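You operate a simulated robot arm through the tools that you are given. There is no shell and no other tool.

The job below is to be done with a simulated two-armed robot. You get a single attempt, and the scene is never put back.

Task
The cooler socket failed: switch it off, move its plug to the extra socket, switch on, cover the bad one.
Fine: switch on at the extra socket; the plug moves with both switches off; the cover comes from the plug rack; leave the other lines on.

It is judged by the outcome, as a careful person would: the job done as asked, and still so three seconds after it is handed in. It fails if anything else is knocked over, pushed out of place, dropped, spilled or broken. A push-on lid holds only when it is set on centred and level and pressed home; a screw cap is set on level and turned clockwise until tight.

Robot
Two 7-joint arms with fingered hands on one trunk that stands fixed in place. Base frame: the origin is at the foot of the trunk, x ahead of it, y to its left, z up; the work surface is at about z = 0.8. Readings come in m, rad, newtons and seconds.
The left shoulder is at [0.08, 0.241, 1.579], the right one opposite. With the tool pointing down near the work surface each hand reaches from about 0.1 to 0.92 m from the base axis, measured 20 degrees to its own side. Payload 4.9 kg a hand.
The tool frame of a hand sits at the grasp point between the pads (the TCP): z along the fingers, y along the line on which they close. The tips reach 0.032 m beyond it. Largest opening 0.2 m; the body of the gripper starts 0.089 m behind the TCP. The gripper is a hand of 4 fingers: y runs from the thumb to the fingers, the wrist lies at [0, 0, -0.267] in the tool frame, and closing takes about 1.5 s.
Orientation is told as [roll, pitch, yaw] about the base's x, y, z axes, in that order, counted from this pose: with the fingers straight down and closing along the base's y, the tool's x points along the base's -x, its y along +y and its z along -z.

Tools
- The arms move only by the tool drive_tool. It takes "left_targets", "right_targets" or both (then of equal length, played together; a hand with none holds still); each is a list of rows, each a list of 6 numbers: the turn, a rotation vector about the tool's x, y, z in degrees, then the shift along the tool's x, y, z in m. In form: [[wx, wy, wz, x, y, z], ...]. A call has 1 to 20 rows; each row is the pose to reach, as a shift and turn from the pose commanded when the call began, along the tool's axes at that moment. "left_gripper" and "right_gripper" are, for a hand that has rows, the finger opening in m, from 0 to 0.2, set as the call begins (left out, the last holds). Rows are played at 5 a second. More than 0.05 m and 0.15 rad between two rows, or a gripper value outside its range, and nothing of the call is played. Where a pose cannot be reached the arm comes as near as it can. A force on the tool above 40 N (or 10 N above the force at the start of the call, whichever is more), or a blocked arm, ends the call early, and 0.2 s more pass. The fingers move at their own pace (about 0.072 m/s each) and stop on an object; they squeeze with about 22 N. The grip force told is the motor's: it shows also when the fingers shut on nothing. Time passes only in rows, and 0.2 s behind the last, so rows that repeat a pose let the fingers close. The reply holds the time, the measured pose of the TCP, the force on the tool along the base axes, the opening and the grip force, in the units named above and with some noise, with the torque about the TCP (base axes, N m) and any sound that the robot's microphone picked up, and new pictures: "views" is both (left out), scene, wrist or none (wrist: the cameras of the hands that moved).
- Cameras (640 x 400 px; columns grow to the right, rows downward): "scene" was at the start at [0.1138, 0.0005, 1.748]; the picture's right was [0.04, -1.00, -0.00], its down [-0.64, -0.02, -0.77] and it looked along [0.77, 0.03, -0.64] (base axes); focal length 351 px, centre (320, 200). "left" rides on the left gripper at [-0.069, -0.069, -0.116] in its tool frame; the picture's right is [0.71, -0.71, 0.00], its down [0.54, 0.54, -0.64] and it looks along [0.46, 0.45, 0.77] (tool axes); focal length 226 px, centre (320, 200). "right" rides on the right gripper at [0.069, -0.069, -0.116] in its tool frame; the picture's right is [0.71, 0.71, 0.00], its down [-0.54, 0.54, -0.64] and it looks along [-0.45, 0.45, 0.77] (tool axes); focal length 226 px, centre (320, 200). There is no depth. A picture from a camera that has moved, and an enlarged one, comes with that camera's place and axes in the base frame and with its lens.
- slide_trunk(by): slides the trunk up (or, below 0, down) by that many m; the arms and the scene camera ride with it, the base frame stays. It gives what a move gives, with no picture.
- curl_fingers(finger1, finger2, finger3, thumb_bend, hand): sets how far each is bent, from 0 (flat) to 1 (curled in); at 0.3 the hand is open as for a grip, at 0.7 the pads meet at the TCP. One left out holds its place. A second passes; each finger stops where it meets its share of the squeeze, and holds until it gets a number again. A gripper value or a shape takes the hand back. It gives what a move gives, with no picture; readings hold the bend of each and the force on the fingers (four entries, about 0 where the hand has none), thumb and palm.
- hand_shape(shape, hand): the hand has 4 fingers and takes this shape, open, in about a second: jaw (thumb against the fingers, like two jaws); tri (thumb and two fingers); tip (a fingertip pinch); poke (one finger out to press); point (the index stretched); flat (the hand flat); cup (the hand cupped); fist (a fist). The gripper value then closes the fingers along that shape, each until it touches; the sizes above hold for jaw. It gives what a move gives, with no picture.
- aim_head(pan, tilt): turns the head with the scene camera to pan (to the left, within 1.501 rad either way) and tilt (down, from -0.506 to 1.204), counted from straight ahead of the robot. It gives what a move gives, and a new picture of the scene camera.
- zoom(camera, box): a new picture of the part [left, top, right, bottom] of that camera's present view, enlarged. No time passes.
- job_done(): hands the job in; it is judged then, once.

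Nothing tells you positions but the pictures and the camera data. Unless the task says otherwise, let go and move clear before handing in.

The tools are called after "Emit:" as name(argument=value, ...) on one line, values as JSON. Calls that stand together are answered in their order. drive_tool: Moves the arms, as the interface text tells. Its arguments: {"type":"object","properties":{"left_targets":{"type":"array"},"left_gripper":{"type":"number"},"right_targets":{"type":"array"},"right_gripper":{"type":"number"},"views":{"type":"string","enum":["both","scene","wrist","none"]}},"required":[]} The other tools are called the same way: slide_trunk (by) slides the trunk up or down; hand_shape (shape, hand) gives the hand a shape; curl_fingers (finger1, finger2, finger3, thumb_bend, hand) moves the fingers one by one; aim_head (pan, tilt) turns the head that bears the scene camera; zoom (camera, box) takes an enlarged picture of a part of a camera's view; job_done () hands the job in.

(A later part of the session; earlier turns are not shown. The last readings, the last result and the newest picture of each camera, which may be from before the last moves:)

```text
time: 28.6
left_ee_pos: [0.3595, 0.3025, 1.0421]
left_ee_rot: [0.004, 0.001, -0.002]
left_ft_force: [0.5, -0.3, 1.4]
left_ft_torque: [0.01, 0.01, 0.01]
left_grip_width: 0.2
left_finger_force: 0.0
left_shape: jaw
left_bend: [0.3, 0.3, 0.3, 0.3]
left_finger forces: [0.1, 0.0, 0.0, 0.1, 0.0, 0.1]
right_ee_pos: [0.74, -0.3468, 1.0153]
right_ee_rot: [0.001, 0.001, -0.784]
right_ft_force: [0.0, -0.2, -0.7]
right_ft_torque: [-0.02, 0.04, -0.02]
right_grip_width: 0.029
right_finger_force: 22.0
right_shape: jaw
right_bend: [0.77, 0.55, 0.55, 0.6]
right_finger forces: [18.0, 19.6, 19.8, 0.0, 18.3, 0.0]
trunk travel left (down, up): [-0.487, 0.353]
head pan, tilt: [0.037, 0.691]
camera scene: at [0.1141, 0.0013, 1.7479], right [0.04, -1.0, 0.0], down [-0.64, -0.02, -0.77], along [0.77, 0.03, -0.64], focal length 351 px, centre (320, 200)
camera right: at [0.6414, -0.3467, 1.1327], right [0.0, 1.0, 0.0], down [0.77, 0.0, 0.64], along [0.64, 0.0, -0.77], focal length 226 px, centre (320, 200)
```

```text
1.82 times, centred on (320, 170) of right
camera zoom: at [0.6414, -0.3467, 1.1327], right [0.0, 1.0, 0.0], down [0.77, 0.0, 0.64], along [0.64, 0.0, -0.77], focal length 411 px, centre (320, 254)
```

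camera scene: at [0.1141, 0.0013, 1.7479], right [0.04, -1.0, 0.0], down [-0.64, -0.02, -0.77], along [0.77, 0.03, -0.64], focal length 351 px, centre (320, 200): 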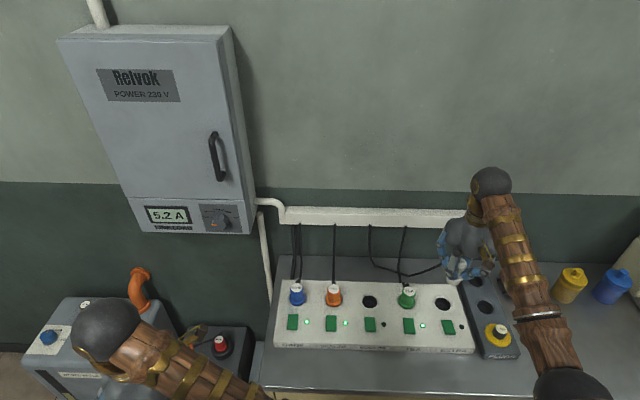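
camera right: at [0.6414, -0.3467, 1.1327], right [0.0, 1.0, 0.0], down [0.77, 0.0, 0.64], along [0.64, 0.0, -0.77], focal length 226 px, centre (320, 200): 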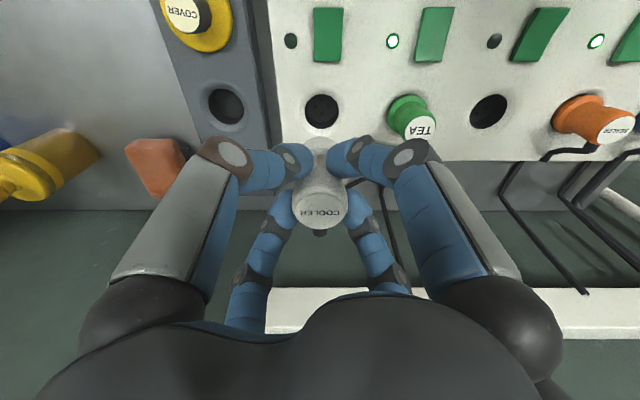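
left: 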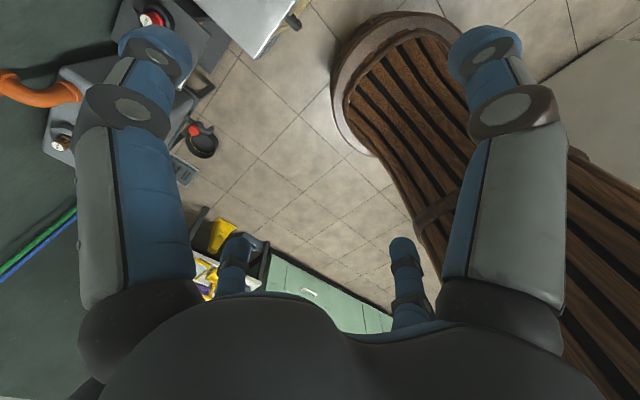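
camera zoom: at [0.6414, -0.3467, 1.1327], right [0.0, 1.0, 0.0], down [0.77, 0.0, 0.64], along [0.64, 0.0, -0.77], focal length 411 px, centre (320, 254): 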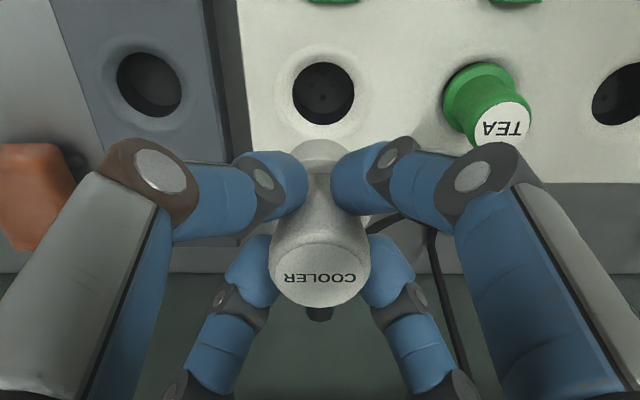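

The cord follows freely and the extra hole is nearly centred. I compute a correction of about (-1, +2.5) mm, then lower to just above the socket to check.

Emit:
drive_tool(right_targets=[[0, 0, 0, 0.0025, 0.0011, 0.0], [0, 0, 0, 0.0025, 0.0011, 0.03], [0, 0, 0, 0.0025, 0.0011, 0.06], [0, 0, 0, 0.0025, 0.0011, 0.085], [0, 0, 0, 0.0025, 0.0011, 0.085]], views="wrist")

Emit:
zoom(camera="scene", box=[380, 230, 500, 350])

Emit:
zoom(camera="right", box=[200, 60, 440, 280])

```text
time: 29.8
left_ee_pos: [0.36, 0.3026, 1.0428]
left_ee_rot: [0.006, 0.0, -0.001]
left_ft_force: [0.4, 0.1, 0.4]
left_ft_torque: [0.03, 0.0, -0.02]
left_grip_width: 0.2001
left_finger_force: 0.0
left_shape: jaw
left_bend: [0.3, 0.3, 0.3, 0.3]
left_finger forces: [0.1, 0.1, 0.1, 0.0, 0.0, 0.0]
right_ee_pos: [0.7365, -0.3456, 0.9308]
right_ee_rot: [0.001, 0.0, -0.783]
right_ft_force: [0.1, -0.7, -0.3]
right_ft_torque: [-0.01, 0.01, -0.01]
right_grip_width: 0.0288
right_finger_force: 22.4
right_shape: jaw
right_bend: [0.77, 0.55, 0.55, 0.6]
right_finger forces: [17.9, 19.6, 19.8, 0.1, 18.2, 0.1]
trunk travel left (down, up): [-0.487, 0.353]
head pan, tilt: [0.037, 0.691]
camera right: at [0.6384, -0.3449, 1.0477], right [0.0, 1.0, 0.0], down [0.77, 0.0, 0.64], along [0.64, 0.0, -0.77], focal length 226 px, centre (320, 200)
```

right: 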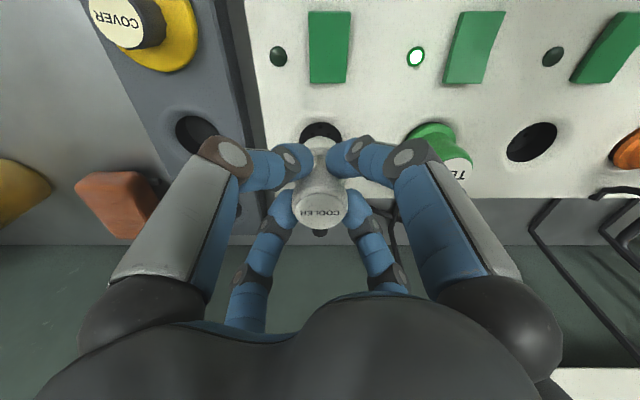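

```text
3.33 times, centred on (440, 290) of scene
camera zoom: at [0.114, 0.0008, 1.7479], right [0.04, -1.0, 0.0], down [-0.64, -0.02, -0.77], along [0.77, 0.03, -0.64], focal length 1170 px, centre (-80, -100)
```

zoom: 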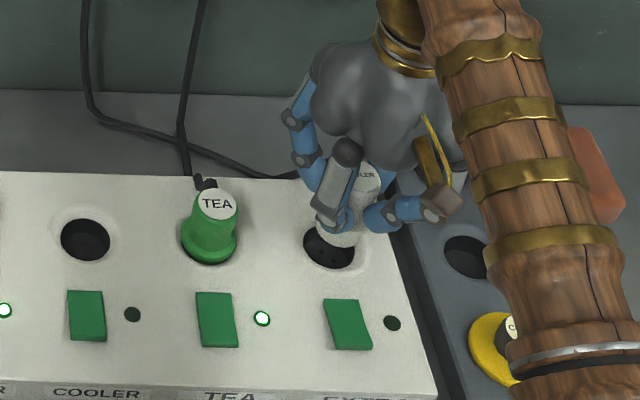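

```text
1.82 times, centred on (320, 170) of right
camera zoom: at [0.6384, -0.3449, 1.0477], right [0.0, 1.0, 0.0], down [0.77, 0.0, 0.64], along [0.64, 0.0, -0.77], focal length 411 px, centre (320, 254)
```

zoom: 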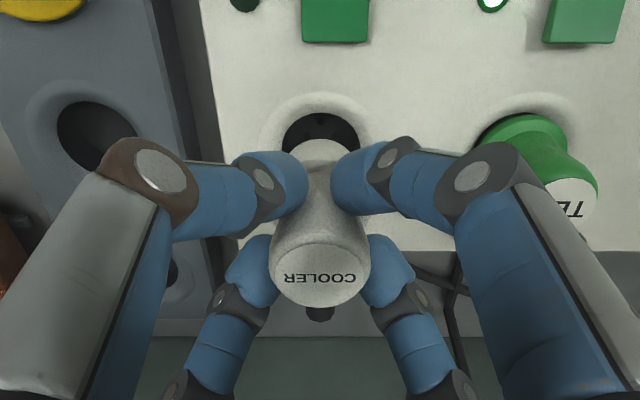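

The plug bottom is just above the extra hole; the pictures show I need about +2.5 mm in x and +1 mm in y. I'll correct at this height and re-check before inserting.

Emit:
drive_tool(right_targets=[[0, 0, 0, -0.0011, 0.0025, 0.0], [0, 0, 0, -0.0011, 0.0025, 0.01], [0, 0, 0, -0.0011, 0.0025, 0.01], [0, 0, 0, -0.0011, 0.0025, 0.01]], views="wrist")

Emit:
zoom(camera="scene", box=[400, 250, 480, 330])

Emit:
zoom(camera="right", box=[200, 60, 440, 280])

```text
time: 30.8
left_ee_pos: [0.3614, 0.3026, 1.0431]
left_ee_rot: [0.006, 0.001, -0.001]
left_ft_force: [0.0, -0.9, -0.9]
left_ft_torque: [-0.02, -0.01, 0.02]
left_grip_width: 0.2001
left_finger_force: 0.2
left_shape: jaw
left_bend: [0.3, 0.3, 0.3, 0.3]
left_finger forces: [0.0, 0.0, 0.0, 0.1, 0.0, 0.1]
right_ee_pos: [0.739, -0.344, 0.921]
right_ee_rot: [0.0, 0.0, -0.782]
right_ft_force: [0.3, -0.2, -0.9]
right_ft_torque: [0.02, -0.02, 0.0]
right_grip_width: 0.0288
right_finger_force: 22.1
right_shape: jaw
right_bend: [0.77, 0.55, 0.55, 0.6]
right_finger forces: [18.0, 19.7, 19.7, 0.0, 18.3, 0.0]
trunk travel left (down, up): [-0.487, 0.353]
head pan, tilt: [0.037, 0.691]
camera right: at [0.6415, -0.3435, 1.0373], right [0.0, 1.0, 0.0], down [0.77, 0.0, 0.64], along [0.64, 0.0, -0.77], focal length 226 px, centre (320, 200)
```

right: 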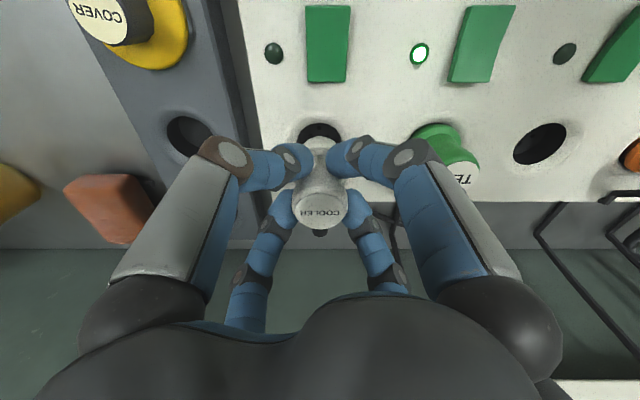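

```text
5.00 times, centred on (440, 290) of scene
camera zoom: at [0.114, 0.0008, 1.7479], right [0.04, -1.0, 0.0], down [-0.64, -0.02, -0.77], along [0.77, 0.03, -0.64], focal length 1755 px, centre (-280, -250)
```

zoom: 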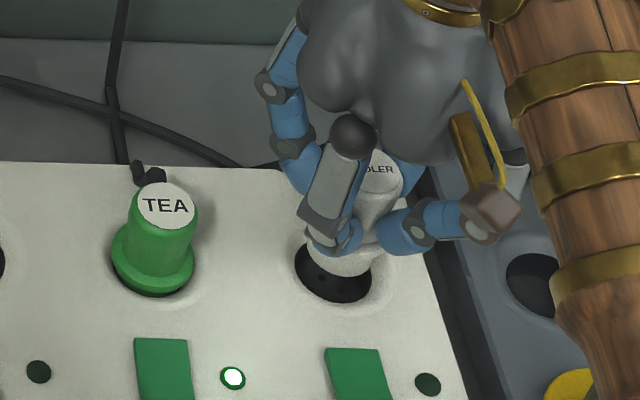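

```text
1.82 times, centred on (320, 170) of right
camera zoom: at [0.6415, -0.3435, 1.0373], right [0.0, 1.0, 0.0], down [0.77, 0.0, 0.64], along [0.64, 0.0, -0.77], focal length 411 px, centre (320, 254)
```

zoom: 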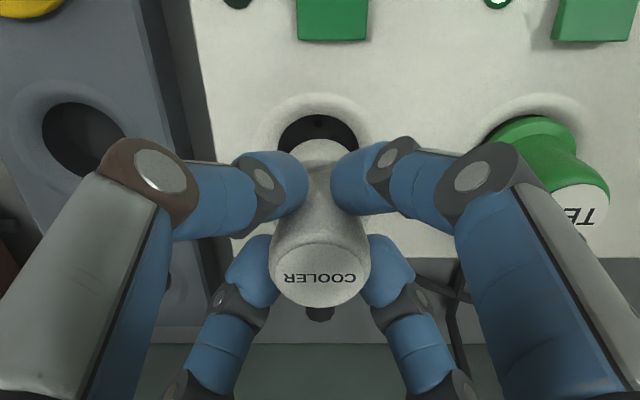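

Plug and hole are aligned to within about 1 mm. Inserting slowly.

Emit:
drive_tool(right_targets=[[0, 0, 0, 0, 0, 0.006], [0, 0, 0, 0, 0, 0.012], [0, 0, 0, 0, 0, 0.018], [0, 0, 0, 0, 0, 0.022]], views="wrist")

Emit:
zoom(camera="right", box=[200, 60, 440, 280])

Emit:
zoom(camera="scene", box=[400, 250, 480, 330])

```text
time: 31.8
left_ee_pos: [0.3603, 0.302, 1.0426]
left_ee_rot: [0.007, -0.001, -0.001]
left_ft_force: [-0.3, -0.1, -0.2]
left_ft_torque: [-0.02, 0.06, -0.04]
left_grip_width: 0.1997
left_finger_force: 0.1
left_shape: jaw
left_bend: [0.3, 0.3, 0.3, 0.3]
left_finger forces: [0.0, 0.0, 0.0, 0.0, 0.1, 0.1]
right_ee_pos: [0.7403, -0.3408, 0.8985]
right_ee_rot: [0.0, 0.0, -0.784]
right_ft_force: [-0.2, -0.8, -1.3]
right_ft_torque: [0.02, 0.03, -0.01]
right_grip_width: 0.0289
right_finger_force: 22.4
right_shape: jaw
right_bend: [0.77, 0.55, 0.55, 0.6]
right_finger forces: [17.8, 19.7, 19.9, 0.0, 18.3, 0.1]
trunk travel left (down, up): [-0.487, 0.353]
head pan, tilt: [0.037, 0.691]
camera right: at [0.6414, -0.3419, 1.015], right [0.0, 1.0, 0.0], down [0.77, 0.0, 0.64], along [0.64, 0.0, -0.77], focal length 226 px, centre (320, 200)
```

right: 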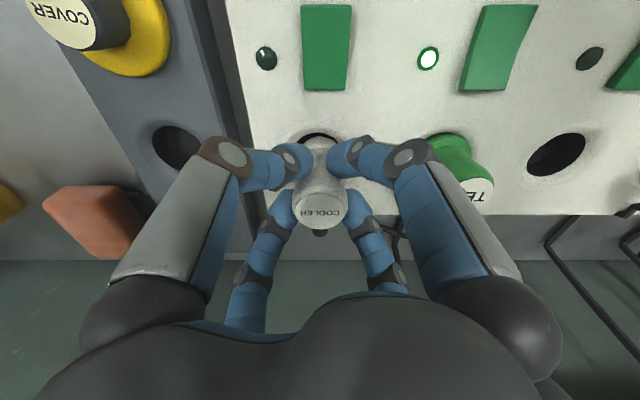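

```text
1.82 times, centred on (320, 170) of right
camera zoom: at [0.6414, -0.3419, 1.015], right [0.0, 1.0, 0.0], down [0.77, 0.0, 0.64], along [0.64, 0.0, -0.77], focal length 411 px, centre (320, 254)
```

zoom: 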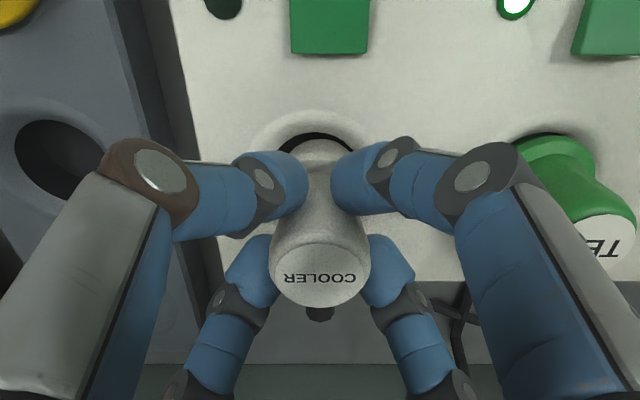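

```text
5.00 times, centred on (440, 290) of scene
camera zoom: at [0.114, 0.0007, 1.7479], right [0.04, -1.0, 0.0], down [-0.64, -0.02, -0.77], along [0.77, 0.03, -0.64], focal length 1755 px, centre (-280, -250)
```

zoom: 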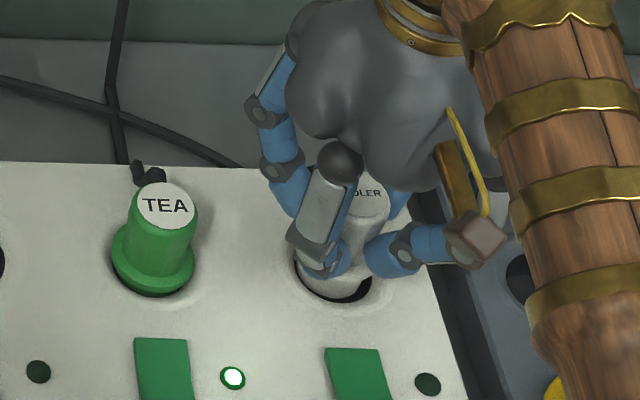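

The hand drifted about +2 mm in y, with a gap showing on the right side. I'll correct by -2 mm before going deeper.

Emit:
drive_tool(right_targets=[[0, 0, 0, -0.0015, -0.0015, 0.0], [0, 0, 0, -0.0015, -0.0015, 0.0], [0, 0, 0, -0.0015, -0.0015, 0.002]], views="wrist")

Emit:
zoom(camera="right", box=[260, 100, 380, 210])

Emit:
zoom(camera="scene", box=[400, 250, 480, 330])

```text
time: 32.6
left_ee_pos: [0.3599, 0.3017, 1.0416]
left_ee_rot: [0.009, 0.001, -0.001]
left_ft_force: [0.5, -0.8, 0.4]
left_ft_torque: [0.0, 0.01, 0.02]
left_grip_width: 0.1999
left_finger_force: 0.0
left_shape: jaw
left_bend: [0.3, 0.3, 0.3, 0.3]
left_finger forces: [0.0, 0.0, 0.1, 0.0, 0.0, 0.0]
right_ee_pos: [0.7375, -0.3422, 0.8954]
right_ee_rot: [-0.001, -0.001, -0.783]
right_ft_force: [-0.9, -1.0, -0.7]
right_ft_torque: [0.01, 0.01, 0.0]
right_grip_width: 0.0288
right_finger_force: 22.0
right_shape: jaw
right_bend: [0.77, 0.55, 0.55, 0.6]
right_finger forces: [18.0, 19.6, 19.9, 0.0, 18.2, 0.1]
trunk travel left (down, up): [-0.487, 0.353]
head pan, tilt: [0.037, 0.691]
camera right: at [0.6411, -0.3432, 1.012], right [0.0, 1.0, 0.0], down [0.77, 0.0, 0.64], along [0.64, 0.0, -0.77], focal length 226 px, centre (320, 200)
```

right: 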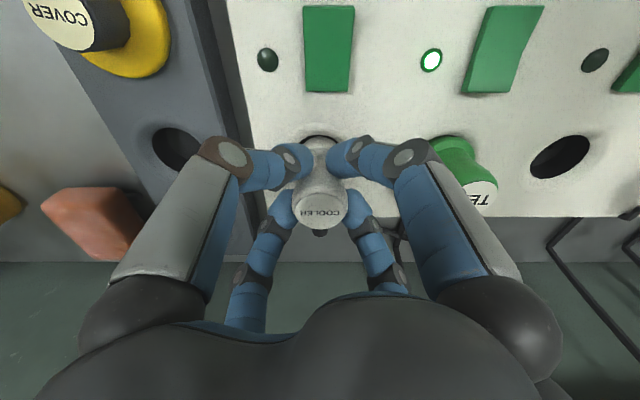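

```text
3.64 times, centred on (320, 155) of right
camera zoom: at [0.6411, -0.3432, 1.012], right [0.0, 1.0, 0.0], down [0.77, 0.0, 0.64], along [0.64, 0.0, -0.77], focal length 822 px, centre (320, 364)
```

zoom: 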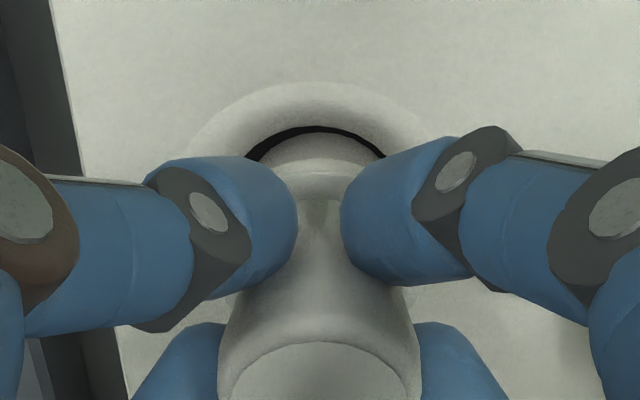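

```text
5.00 times, centred on (440, 290) of scene
camera zoom: at [0.114, 0.0007, 1.7479], right [0.04, -1.0, 0.0], down [-0.64, -0.02, -0.77], along [0.77, 0.03, -0.64], focal length 1755 px, centre (-280, -250)
```

zoom: 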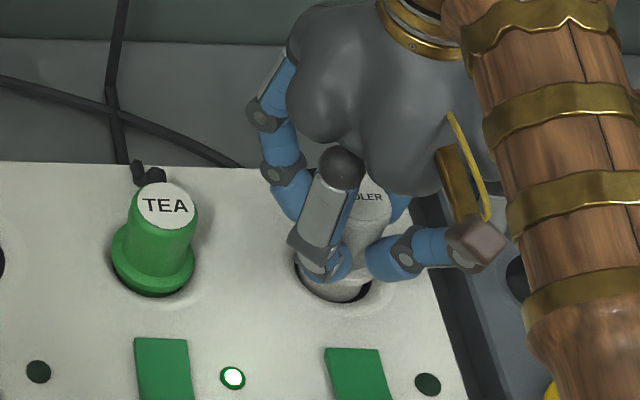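

Now within about 1 mm. One more 1 mm correction while pushing the plug in.

Emit:
drive_tool(right_targets=[[0, 0, 0, -0.0007, -0.0007, 0.0], [0, 0, 0, -0.0007, -0.0007, 0.004], [0, 0, 0, -0.0007, -0.0007, 0.008], [0, 0, 0, -0.0007, -0.0007, 0.011], [0, 0, 0, -0.0007, -0.0007, 0.011]], views="wrist")

Emit:
zoom(camera="right", box=[260, 100, 380, 210])

Emit:
zoom(camera="scene", box=[400, 250, 480, 330])

```text
time: 33.8
left_ee_pos: [0.3597, 0.3018, 1.0423]
left_ee_rot: [0.005, -0.001, -0.002]
left_ft_force: [0.5, -0.2, -0.1]
left_ft_torque: [0.0, 0.0, 0.02]
left_grip_width: 0.2002
left_finger_force: 0.0
left_shape: jaw
left_bend: [0.3, 0.3, 0.3, 0.3]
left_finger forces: [0.1, 0.0, 0.0, 0.1, 0.1, 0.0]
right_ee_pos: [0.7393, -0.3446, 0.8861]
right_ee_rot: [0.0, 0.0, -0.784]
right_ft_force: [0.6, 0.4, -0.9]
right_ft_torque: [-0.04, 0.02, -0.02]
right_grip_width: 0.0288
right_finger_force: 22.0
right_shape: jaw
right_bend: [0.77, 0.55, 0.55, 0.6]
right_finger forces: [17.9, 19.6, 20.0, 0.0, 18.3, 0.0]
trunk travel left (down, up): [-0.487, 0.353]
head pan, tilt: [0.037, 0.691]
camera right: at [0.6412, -0.3442, 1.0017], right [0.0, 1.0, 0.0], down [0.77, 0.0, 0.64], along [0.64, 0.0, -0.77], focal length 226 px, centre (320, 200)
```

right: 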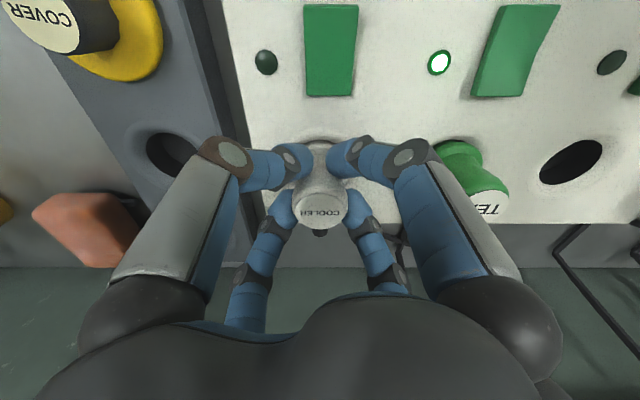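

```text
3.64 times, centred on (320, 155) of right
camera zoom: at [0.6412, -0.3442, 1.0017], right [0.0, 1.0, 0.0], down [0.77, 0.0, 0.64], along [0.64, 0.0, -0.77], focal length 822 px, centre (320, 364)
```

zoom: 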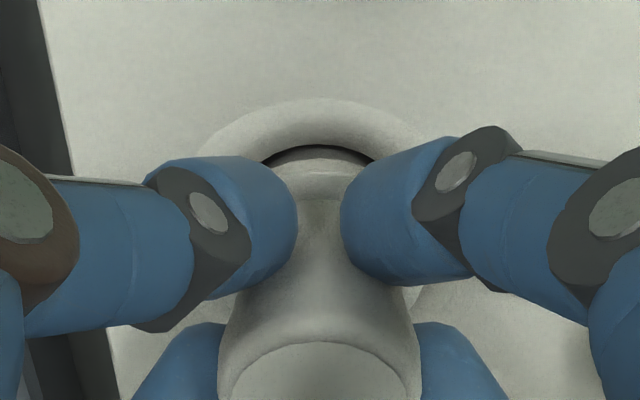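

```text
5.00 times, centred on (440, 290) of scene
camera zoom: at [0.114, 0.0006, 1.7479], right [0.04, -1.0, 0.0], down [-0.64, -0.02, -0.77], along [0.77, 0.03, -0.64], focal length 1755 px, centre (-280, -250)
```

zoom: 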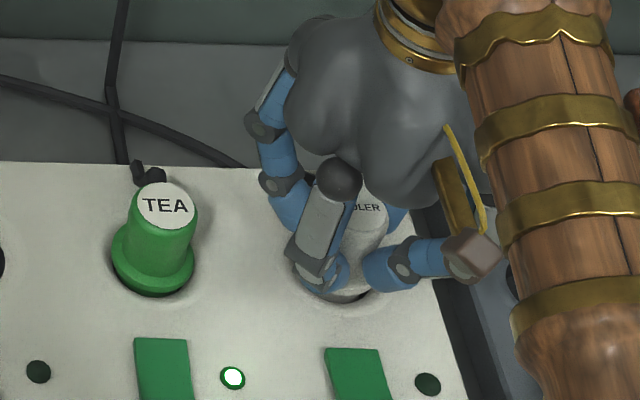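

The plug is entering freely and sits 2–3 mm above seated height. I'll push it home, watching the force.

Emit:
drive_tool(right_targets=[[0, 0, 0, 0, 0, 0.002], [0, 0, 0, 0, 0, 0.004], [0, 0, 0, 0, 0, 0.006], [0, 0, 0, 0, 0, 0.006]], views="wrist")

Emit:
zoom(camera="right", box=[260, 100, 380, 210])

Emit:
zoom(camera="scene", box=[400, 250, 480, 330])

```text
time: 34.8
left_ee_pos: [0.3588, 0.3033, 1.0431]
left_ee_rot: [0.006, -0.002, -0.001]
left_ft_force: [-0.4, 0.2, -0.4]
left_ft_torque: [0.02, 0.04, 0.0]
left_grip_width: 0.1999
left_finger_force: 0.0
left_shape: jaw
left_bend: [0.3, 0.3, 0.3, 0.3]
left_finger forces: [0.0, 0.1, 0.0, 0.0, 0.0, 0.0]
right_ee_pos: [0.7389, -0.3439, 0.8811]
right_ee_rot: [0.002, -0.002, -0.784]
right_ft_force: [-1.2, -0.7, 18.9]
right_ft_torque: [-0.07, -0.07, -0.02]
right_grip_width: 0.0293
right_finger_force: 21.7
right_shape: jaw
right_bend: [0.77, 0.55, 0.55, 0.6]
right_finger forces: [20.8, 22.8, 23.2, 0.0, 22.2, 0.0]
trunk travel left (down, up): [-0.487, 0.353]
head pan, tilt: [0.037, 0.691]
camera right: at [0.6405, -0.3439, 0.9972], right [0.0, 1.0, 0.0], down [0.76, 0.0, 0.65], along [0.65, 0.0, -0.76], focal length 226 px, centre (320, 200)
```

right: 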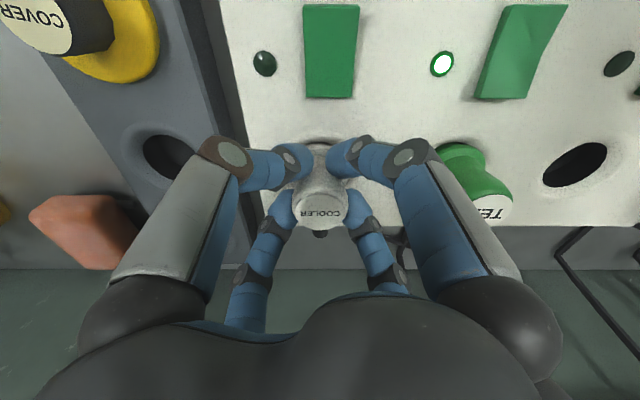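

```text
3.64 times, centred on (320, 155) of right
camera zoom: at [0.6405, -0.3439, 0.9972], right [0.0, 1.0, 0.0], down [0.76, 0.0, 0.65], along [0.65, 0.0, -0.76], focal length 822 px, centre (320, 364)
```

zoom: 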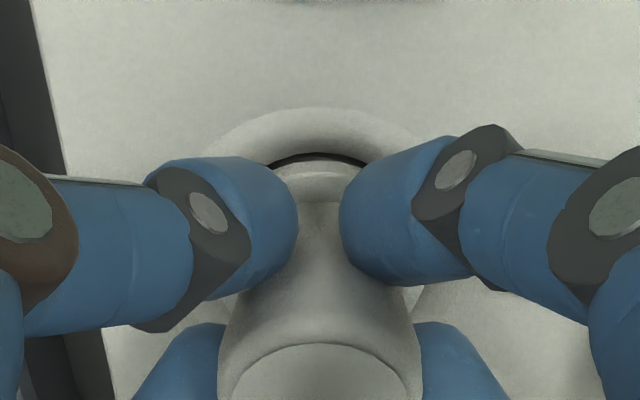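

```text
5.00 times, centred on (440, 290) of scene
camera zoom: at [0.111, 0.0019, 1.7484], right [0.04, -1.0, 0.0], down [-0.64, -0.02, -0.77], along [0.77, 0.03, -0.64], focal length 1755 px, centre (-280, -250)
```

zoom: 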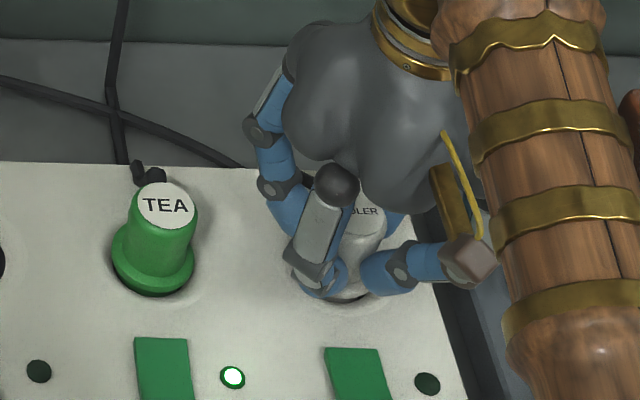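

Seated: 19 N reaction at the original seated height. I'll ease the push slightly and open the fingers to release.

Emit:
drive_tool(right_targets=[[0, 0, 0, 0, 0, -0.003], [0, 0, 0, 0, 0, -0.003]], views="none")

Emit:
drive_tool(right_targets=[[0, 0, 0, 0, 0, 0], [0, 0, 0, 0, 0, 0], [0, 0, 0, 0, 0, 0], [0, 0, 0, 0, 0, 0], [0, 0, 0, 0, 0, 0]], right_gripper=0.085, views="wrist")

Emit:
zoom(camera="right", box=[200, 60, 440, 280])

Emit:
zoom(camera="scene", box=[400, 250, 480, 330])

```text
time: 35.4
left_ee_pos: [0.3594, 0.3019, 1.0438]
left_ee_rot: [0.007, -0.003, 0.0]
left_ft_force: [-0.4, -0.1, -0.4]
left_ft_torque: [0.01, 0.04, 0.01]
left_grip_width: 0.2
left_finger_force: 0.2
left_shape: jaw
left_bend: [0.3, 0.3, 0.3, 0.3]
left_finger forces: [0.0, 0.0, 0.0, 0.1, 0.0, 0.0]
right_ee_pos: [0.7399, -0.3446, 0.8827]
right_ee_rot: [0.0, 0.0, -0.783]
right_ft_force: [0.4, 1.5, 9.8]
right_ft_torque: [0.01, -0.14, -0.01]
right_grip_width: 0.0289
right_finger_force: 22.5
right_shape: jaw
right_bend: [0.77, 0.55, 0.55, 0.6]
right_finger forces: [19.8, 23.1, 22.9, 0.1, 20.1, 0.1]
trunk travel left (down, up): [-0.487, 0.353]
head pan, tilt: [0.037, 0.691]
```

```text
time: 36.6
left_ee_pos: [0.3602, 0.3033, 1.041]
left_ee_rot: [0.006, 0.0, -0.003]
left_ft_force: [-0.5, -0.4, -0.3]
left_ft_torque: [-0.03, 0.0, 0.0]
left_grip_width: 0.2
left_finger_force: 0.0
left_shape: jaw
left_bend: [0.3, 0.3, 0.3, 0.3]
left_finger forces: [0.1, 0.1, 0.1, 0.0, 0.0, 0.1]
right_ee_pos: [0.7392, -0.345, 0.8803]
right_ee_rot: [-0.001, 0.0, -0.784]
right_ft_force: [0.0, -0.5, -0.2]
right_ft_torque: [0.03, -0.01, -0.01]
right_grip_width: 0.0846
right_finger_force: 0.0
right_shape: jaw
right_bend: [0.41, 0.41, 0.41, 0.4]
right_finger forces: [0.0, 0.0, 0.0, 0.0, 0.0, 0.0]
trunk travel left (down, up): [-0.487, 0.353]
head pan, tilt: [0.037, 0.691]
camera right: at [0.6412, -0.3448, 0.9976], right [0.0, 1.0, 0.0], down [0.77, 0.0, 0.64], along [0.64, 0.0, -0.77], focal length 226 px, centre (320, 200)
```

right: 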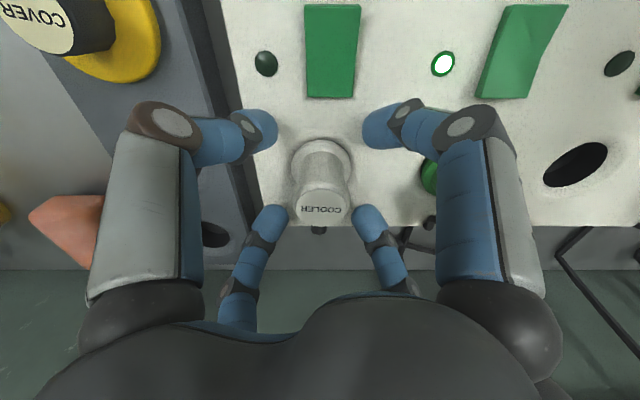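

```text
1.82 times, centred on (320, 170) of right
camera zoom: at [0.6412, -0.3448, 0.9976], right [0.0, 1.0, 0.0], down [0.77, 0.0, 0.64], along [0.64, 0.0, -0.77], focal length 411 px, centre (320, 254)
```

zoom: 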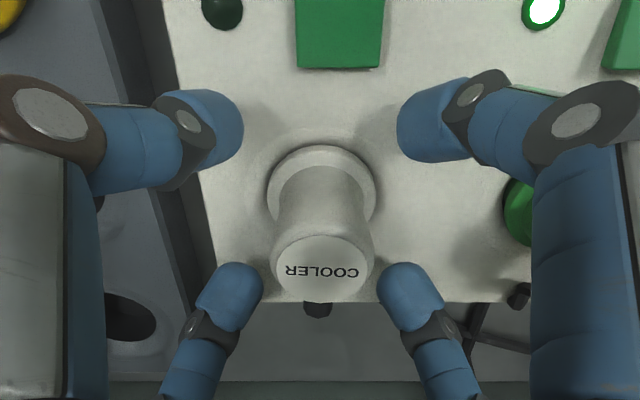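

```text
5.00 times, centred on (440, 290) of scene
camera zoom: at [0.1136, 0.0008, 1.748], right [0.04, -1.0, 0.0], down [-0.64, -0.02, -0.77], along [0.77, 0.03, -0.64], focal length 1755 px, centre (-280, -250)
```

zoom: 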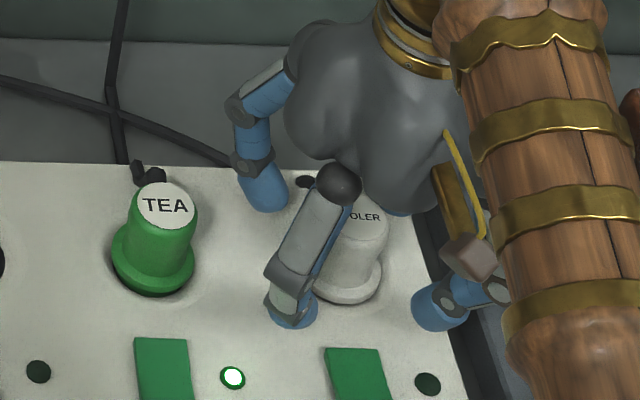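

The plug stands free in the EXTRA socket, level and seated. I'll lift the open hand straight up and inspect.

Emit:
drive_tool(right_targets=[[0, 0, 0, 0, 0, -0.02], [0, 0, 0, 0, 0, -0.05], [0, 0, 0, 0, 0, -0.08], [0, 0, 0, 0, 0, -0.11], [0, 0, 0, 0, 0, -0.14]], views="both")

Emit:
zoom(camera="scene", box=[350, 230, 510, 360])

Emit:
zoom(camera="right", box=[200, 60, 500, 200])

```text
time: 37.8
left_ee_pos: [0.3607, 0.2995, 1.0433]
left_ee_rot: [0.009, -0.002, -0.001]
left_ft_force: [-0.5, -0.3, -0.2]
left_ft_torque: [0.02, 0.02, 0.01]
left_grip_width: 0.2
left_finger_force: 0.1
left_shape: jaw
left_bend: [0.3, 0.3, 0.3, 0.3]
left_finger forces: [0.2, 0.0, 0.0, 0.0, 0.0, 0.0]
right_ee_pos: [0.7372, -0.3459, 1.0211]
right_ee_rot: [0.0, 0.002, -0.785]
right_ft_force: [0.0, 0.1, -0.3]
right_ft_torque: [0.03, 0.01, 0.04]
right_grip_width: 0.0847
right_finger_force: 0.0
right_shape: jaw
right_bend: [0.41, 0.41, 0.41, 0.4]
right_finger forces: [0.0, 0.0, 0.0, 0.1, 0.0, 0.0]
trunk travel left (down, up): [-0.487, 0.353]
head pan, tilt: [0.037, 0.691]
camera scene: at [0.1129, -0.0022, 1.7479], right [0.04, -1.0, 0.0], down [-0.64, -0.02, -0.77], along [0.77, 0.03, -0.64], focal length 351 px, centre (320, 200)
camera right: at [0.6406, -0.3453, 1.1375], right [0.0, 1.0, 0.0], down [0.77, 0.0, 0.64], along [0.64, 0.0, -0.77], focal length 226 px, centre (320, 200)
```

scene: 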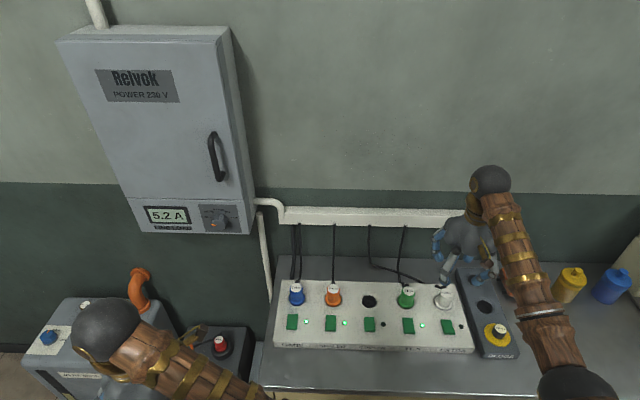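
right: 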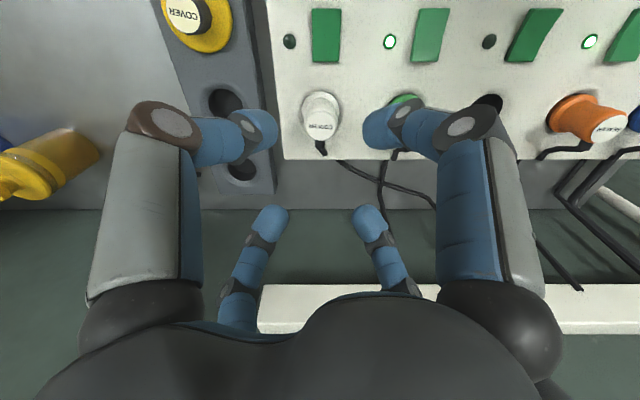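

```text
3.08 times, centred on (430, 295) of scene
camera zoom: at [0.1129, -0.0022, 1.7479], right [0.04, -1.0, 0.0], down [-0.64, -0.02, -0.77], along [0.77, 0.03, -0.64], focal length 1080 px, centre (-18, -92)
```

zoom: 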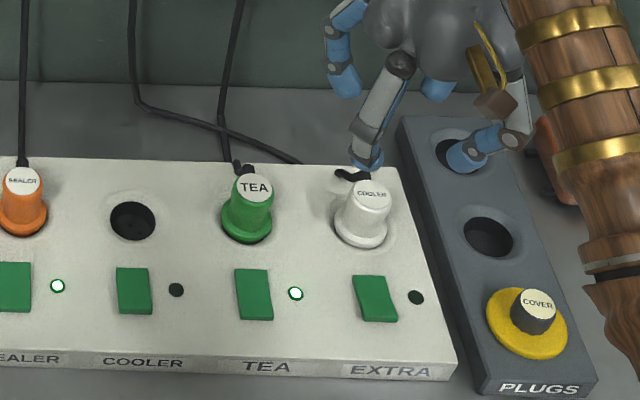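

```text
2.13 times, centred on (350, 130) of right
camera zoom: at [0.6406, -0.3453, 1.1375], right [0.0, 1.0, 0.0], down [0.77, 0.0, 0.64], along [0.64, 0.0, -0.77], focal length 482 px, centre (256, 349)
```

zoom: 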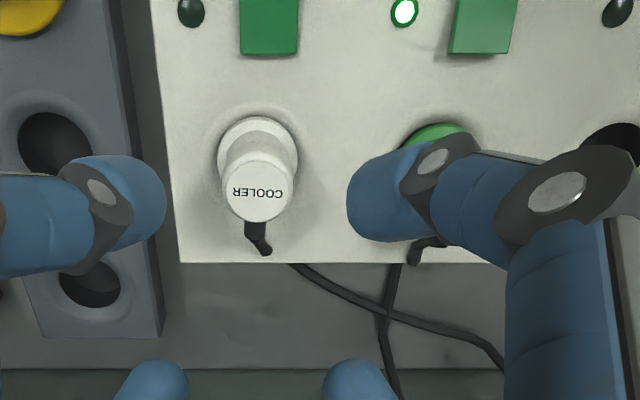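

The cooler plug sits level in EXTRA, like the other plugs. Next I'll close the fingertips again and go to the near (front) end of the EXTRA rocker, at about (0.645, -0.339), to switch it on.

Emit:
curl_fingers(hand="right", finger1=0.7, finger2=0.7, finger3=0.7, thumb_bend=0.7)

Emit:
drive_tool(right_targets=[[0, 0, 0, 0.0231, -0.0203, 0], [0, 0, 0, 0.0462, -0.0405, 0.02], [0, 0, 0, 0.0693, -0.0608, 0.05], [0, 0, 0, 0.0693, -0.0608, 0.085], [0, 0, 0, 0.0693, -0.0608, 0.115], [0, 0, 0, 0.0693, -0.0608, 0.115]], views="both")

Emit:
zoom(camera="right", box=[220, 20, 420, 220])

Emit:
zoom(camera="scene", box=[380, 250, 520, 370])

```text
time: 38.8
left_ee_pos: [0.3603, 0.3025, 1.0422]
left_ee_rot: [0.008, 0.0, -0.002]
left_ft_force: [-0.3, -0.2, -0.6]
left_ft_torque: [0.02, 0.02, -0.02]
left_grip_width: 0.1999
left_finger_force: 0.1
left_shape: jaw
left_bend: [0.3, 0.3, 0.3, 0.3]
left_finger forces: [0.0, 0.0, 0.1, 0.2, 0.0, 0.0]
right_ee_pos: [0.7397, -0.3431, 1.0204]
right_ee_rot: [-0.001, -0.002, -0.784]
right_ft_force: [-0.2, -0.2, 0.2]
right_ft_torque: [-0.01, 0.02, 0.0]
right_grip_width: 0.0021
right_finger_force: 0.1
right_shape: fingers
right_bend: [0.69, 0.69, 0.69, 0.69]
right_finger forces: [0.1, 0.0, 0.1, 0.0, 0.1, 0.0]
trunk travel left (down, up): [-0.487, 0.353]
head pan, tilt: [0.037, 0.691]
```

```text
time: 40.2
left_ee_pos: [0.36, 0.3031, 1.0427]
left_ee_rot: [0.007, -0.001, -0.001]
left_ft_force: [0.4, 0.6, 0.5]
left_ft_torque: [0.01, 0.03, -0.04]
left_grip_width: 0.1997
left_finger_force: 0.1
left_shape: jaw
left_bend: [0.3, 0.3, 0.3, 0.3]
left_finger forces: [0.1, 0.1, 0.0, 0.0, 0.0, 0.1]
right_ee_pos: [0.6496, -0.3381, 0.9074]
right_ee_rot: [0.001, 0.0, -0.783]
right_ft_force: [-0.1, -0.5, -1.0]
right_ft_torque: [0.01, 0.04, 0.01]
right_grip_width: 0.0022
right_finger_force: 0.1
right_shape: fingers
right_bend: [0.69, 0.69, 0.69, 0.69]
right_finger forces: [0.0, 0.1, 0.0, 0.0, 0.1, 0.0]
trunk travel left (down, up): [-0.487, 0.353]
head pan, tilt: [0.037, 0.691]
camera scene: at [0.1131, 0.0007, 1.748], right [0.04, -1.0, 0.0], down [-0.64, -0.02, -0.77], along [0.77, 0.03, -0.64], focal length 351 px, centre (320, 200)
camera right: at [0.5523, -0.3379, 1.0244], right [0.0, 1.0, 0.0], down [0.77, 0.0, 0.64], along [0.64, 0.0, -0.77], focal length 226 px, centre (320, 200)
```

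scene: 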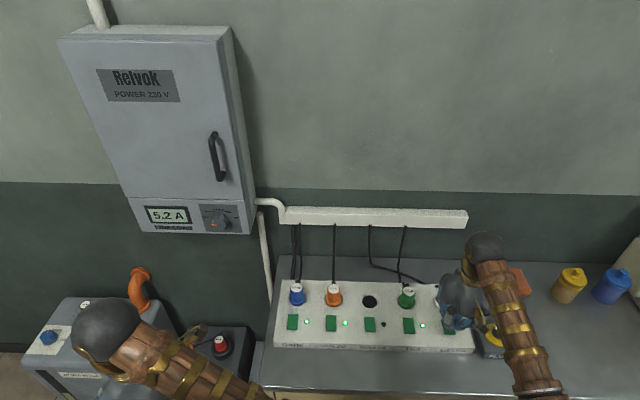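
right: 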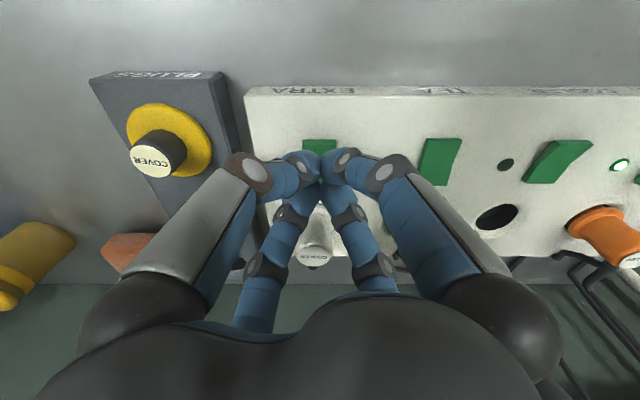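

```text
2.00 times, centred on (320, 120) of right
camera zoom: at [0.5523, -0.3379, 1.0244], right [0.0, 1.0, 0.0], down [0.77, 0.0, 0.64], along [0.64, 0.0, -0.77], focal length 452 px, centre (320, 360)
```

zoom: 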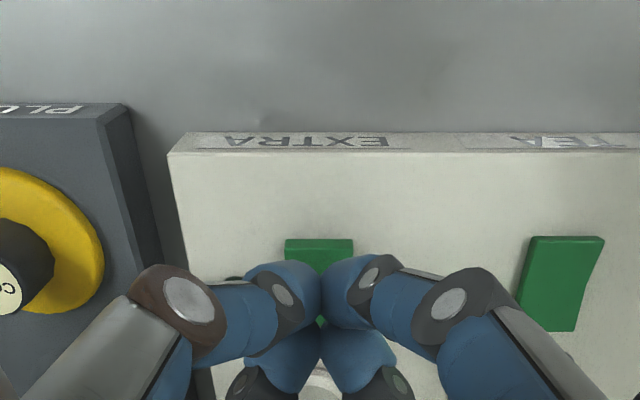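

```text
3.33 times, centred on (450, 310) of scene
camera zoom: at [0.1131, 0.0007, 1.748], right [0.04, -1.0, 0.0], down [-0.64, -0.02, -0.77], along [0.77, 0.03, -0.64], focal length 1170 px, centre (-113, -167)
```

zoom: 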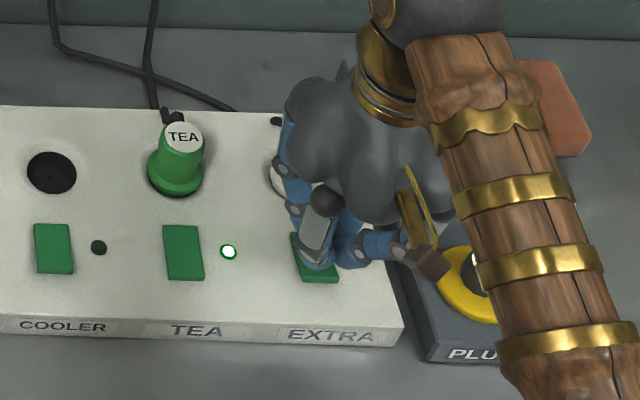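

The rocker's front edge is at x≈0.635, so I'll shift 6 mm toward the robot and press down in small steps.

Emit:
drive_tool(right_targets=[[0, 0, 0, 0.0042, -0.0042, 0], [0, 0, 0, 0.0042, -0.0042, 0.01], [0, 0, 0, 0.0042, -0.0042, 0.02], [0, 0, 0, 0.0042, -0.0042, 0.026], [0, 0, 0, 0.0042, -0.0042, 0.026]], views="wrist")

Emit:
zoom(camera="right", box=[220, 20, 420, 220])

```text
time: 41.4
left_ee_pos: [0.3608, 0.3022, 1.0424]
left_ee_rot: [0.007, 0.001, -0.001]
left_ft_force: [-0.1, 1.3, 0.2]
left_ft_torque: [0.0, 0.01, -0.06]
left_grip_width: 0.2001
left_finger_force: 0.1
left_shape: jaw
left_bend: [0.3, 0.3, 0.3, 0.3]
left_finger forces: [0.0, 0.0, 0.0, 0.1, 0.0, 0.0]
right_ee_pos: [0.6414, -0.3398, 0.8806]
right_ee_rot: [0.0, 0.0, -0.783]
right_ft_force: [0.3, 0.3, 0.0]
right_ft_torque: [-0.01, 0.01, 0.04]
right_grip_width: 0.0021
right_finger_force: 0.1
right_shape: fingers
right_bend: [0.69, 0.69, 0.69, 0.69]
right_finger forces: [0.1, 0.0, 0.0, 0.1, 0.0, 0.0]
trunk travel left (down, up): [-0.487, 0.353]
head pan, tilt: [0.037, 0.691]
camera right: at [0.5441, -0.3389, 0.9969], right [0.0, 1.0, 0.0], down [0.77, 0.0, 0.64], along [0.64, 0.0, -0.77], focal length 226 px, centre (320, 200)
```

right: 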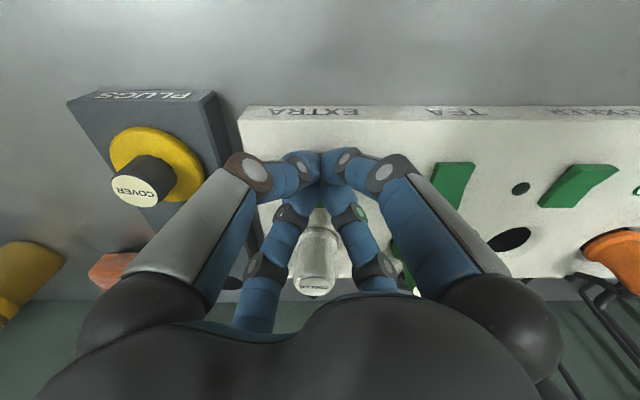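

```text
2.00 times, centred on (320, 120) of right
camera zoom: at [0.5441, -0.3389, 0.9969], right [0.0, 1.0, 0.0], down [0.77, 0.0, 0.64], along [0.64, 0.0, -0.77], focal length 452 px, centre (320, 360)
```

zoom: 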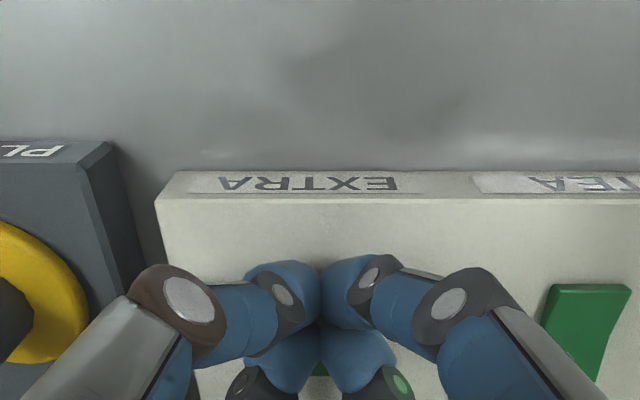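

No contact yet at this height; pressing further in small steps.

Emit:
drive_tool(right_targets=[[0, 0, 0, -0.0007, 0.0007, 0.003], [0, 0, 0, -0.0007, 0.0007, 0.006], [0, 0, 0, -0.0007, 0.0007, 0.008], [0, 0, 0, -0.0007, 0.0007, 0.008]], views="wrist")

Emit:
zoom(camera="right", box=[220, 20, 420, 220])

Emit:
zoom(camera="scene", box=[380, 270, 500, 370])

```text
time: 42.4
left_ee_pos: [0.3591, 0.3034, 1.0432]
left_ee_rot: [0.004, -0.002, -0.001]
left_ft_force: [0.3, 0.1, -0.1]
left_ft_torque: [0.03, 0.0, -0.01]
left_grip_width: 0.2
left_finger_force: 0.1
left_shape: jaw
left_bend: [0.3, 0.3, 0.3, 0.3]
left_finger forces: [0.1, 0.1, 0.1, 0.1, 0.1, 0.0]
right_ee_pos: [0.6421, -0.3381, 0.8748]
right_ee_rot: [0.003, -0.002, -0.785]
right_ft_force: [2.2, -1.7, 27.3]
right_ft_torque: [-0.09, -0.41, 0.0]
right_grip_width: 0.002
right_finger_force: 19.9
right_shape: fingers
right_bend: [0.69, 0.69, 0.69, 0.69]
right_finger forces: [0.1, 18.0, 21.6, 0.1, 0.0, 0.0]
trunk travel left (down, up): [-0.487, 0.353]
head pan, tilt: [0.037, 0.691]
camera right: at [0.5435, -0.3378, 0.9914], right [0.0, 1.0, 0.0], down [0.76, 0.0, 0.65], along [0.65, 0.0, -0.76], focal length 226 px, centre (320, 200)
```

right: 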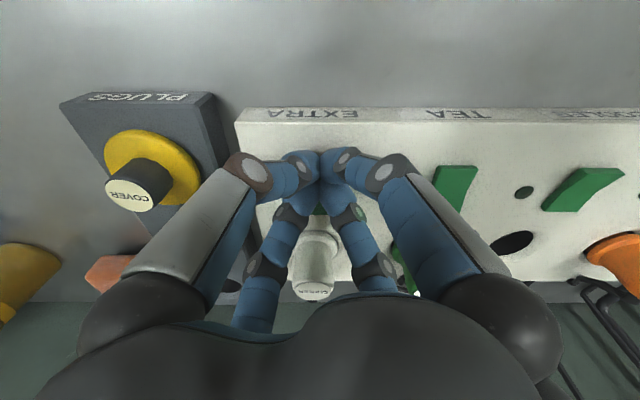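

```text
2.00 times, centred on (320, 120) of right
camera zoom: at [0.5435, -0.3378, 0.9914], right [0.0, 1.0, 0.0], down [0.76, 0.0, 0.65], along [0.65, 0.0, -0.76], focal length 452 px, centre (320, 360)
```

zoom: 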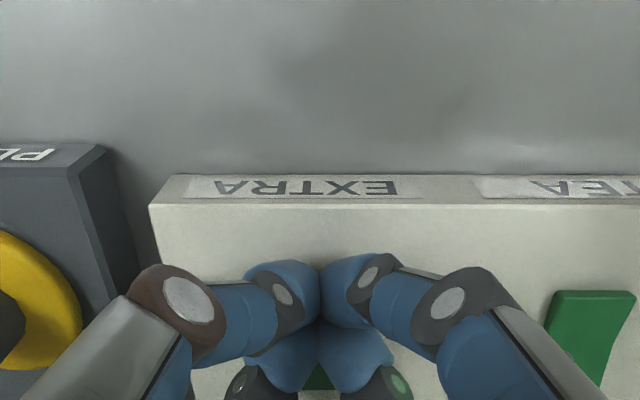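

```text
4.00 times, centred on (440, 320) of scene
camera zoom: at [0.111, 0.0024, 1.7484], right [0.04, -1.0, 0.0], down [-0.64, -0.02, -0.77], along [0.77, 0.03, -0.64], focal length 1404 px, centre (-160, -280)
```

zoom: 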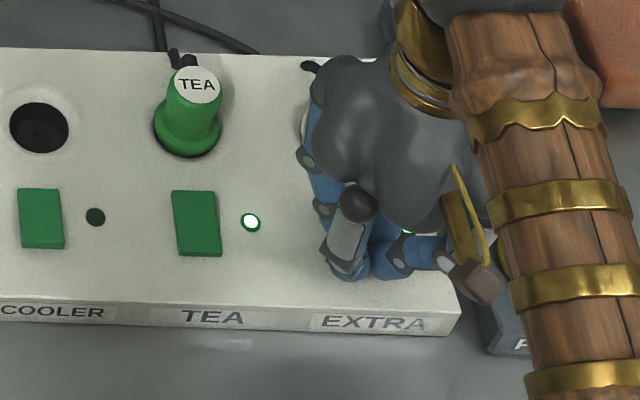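

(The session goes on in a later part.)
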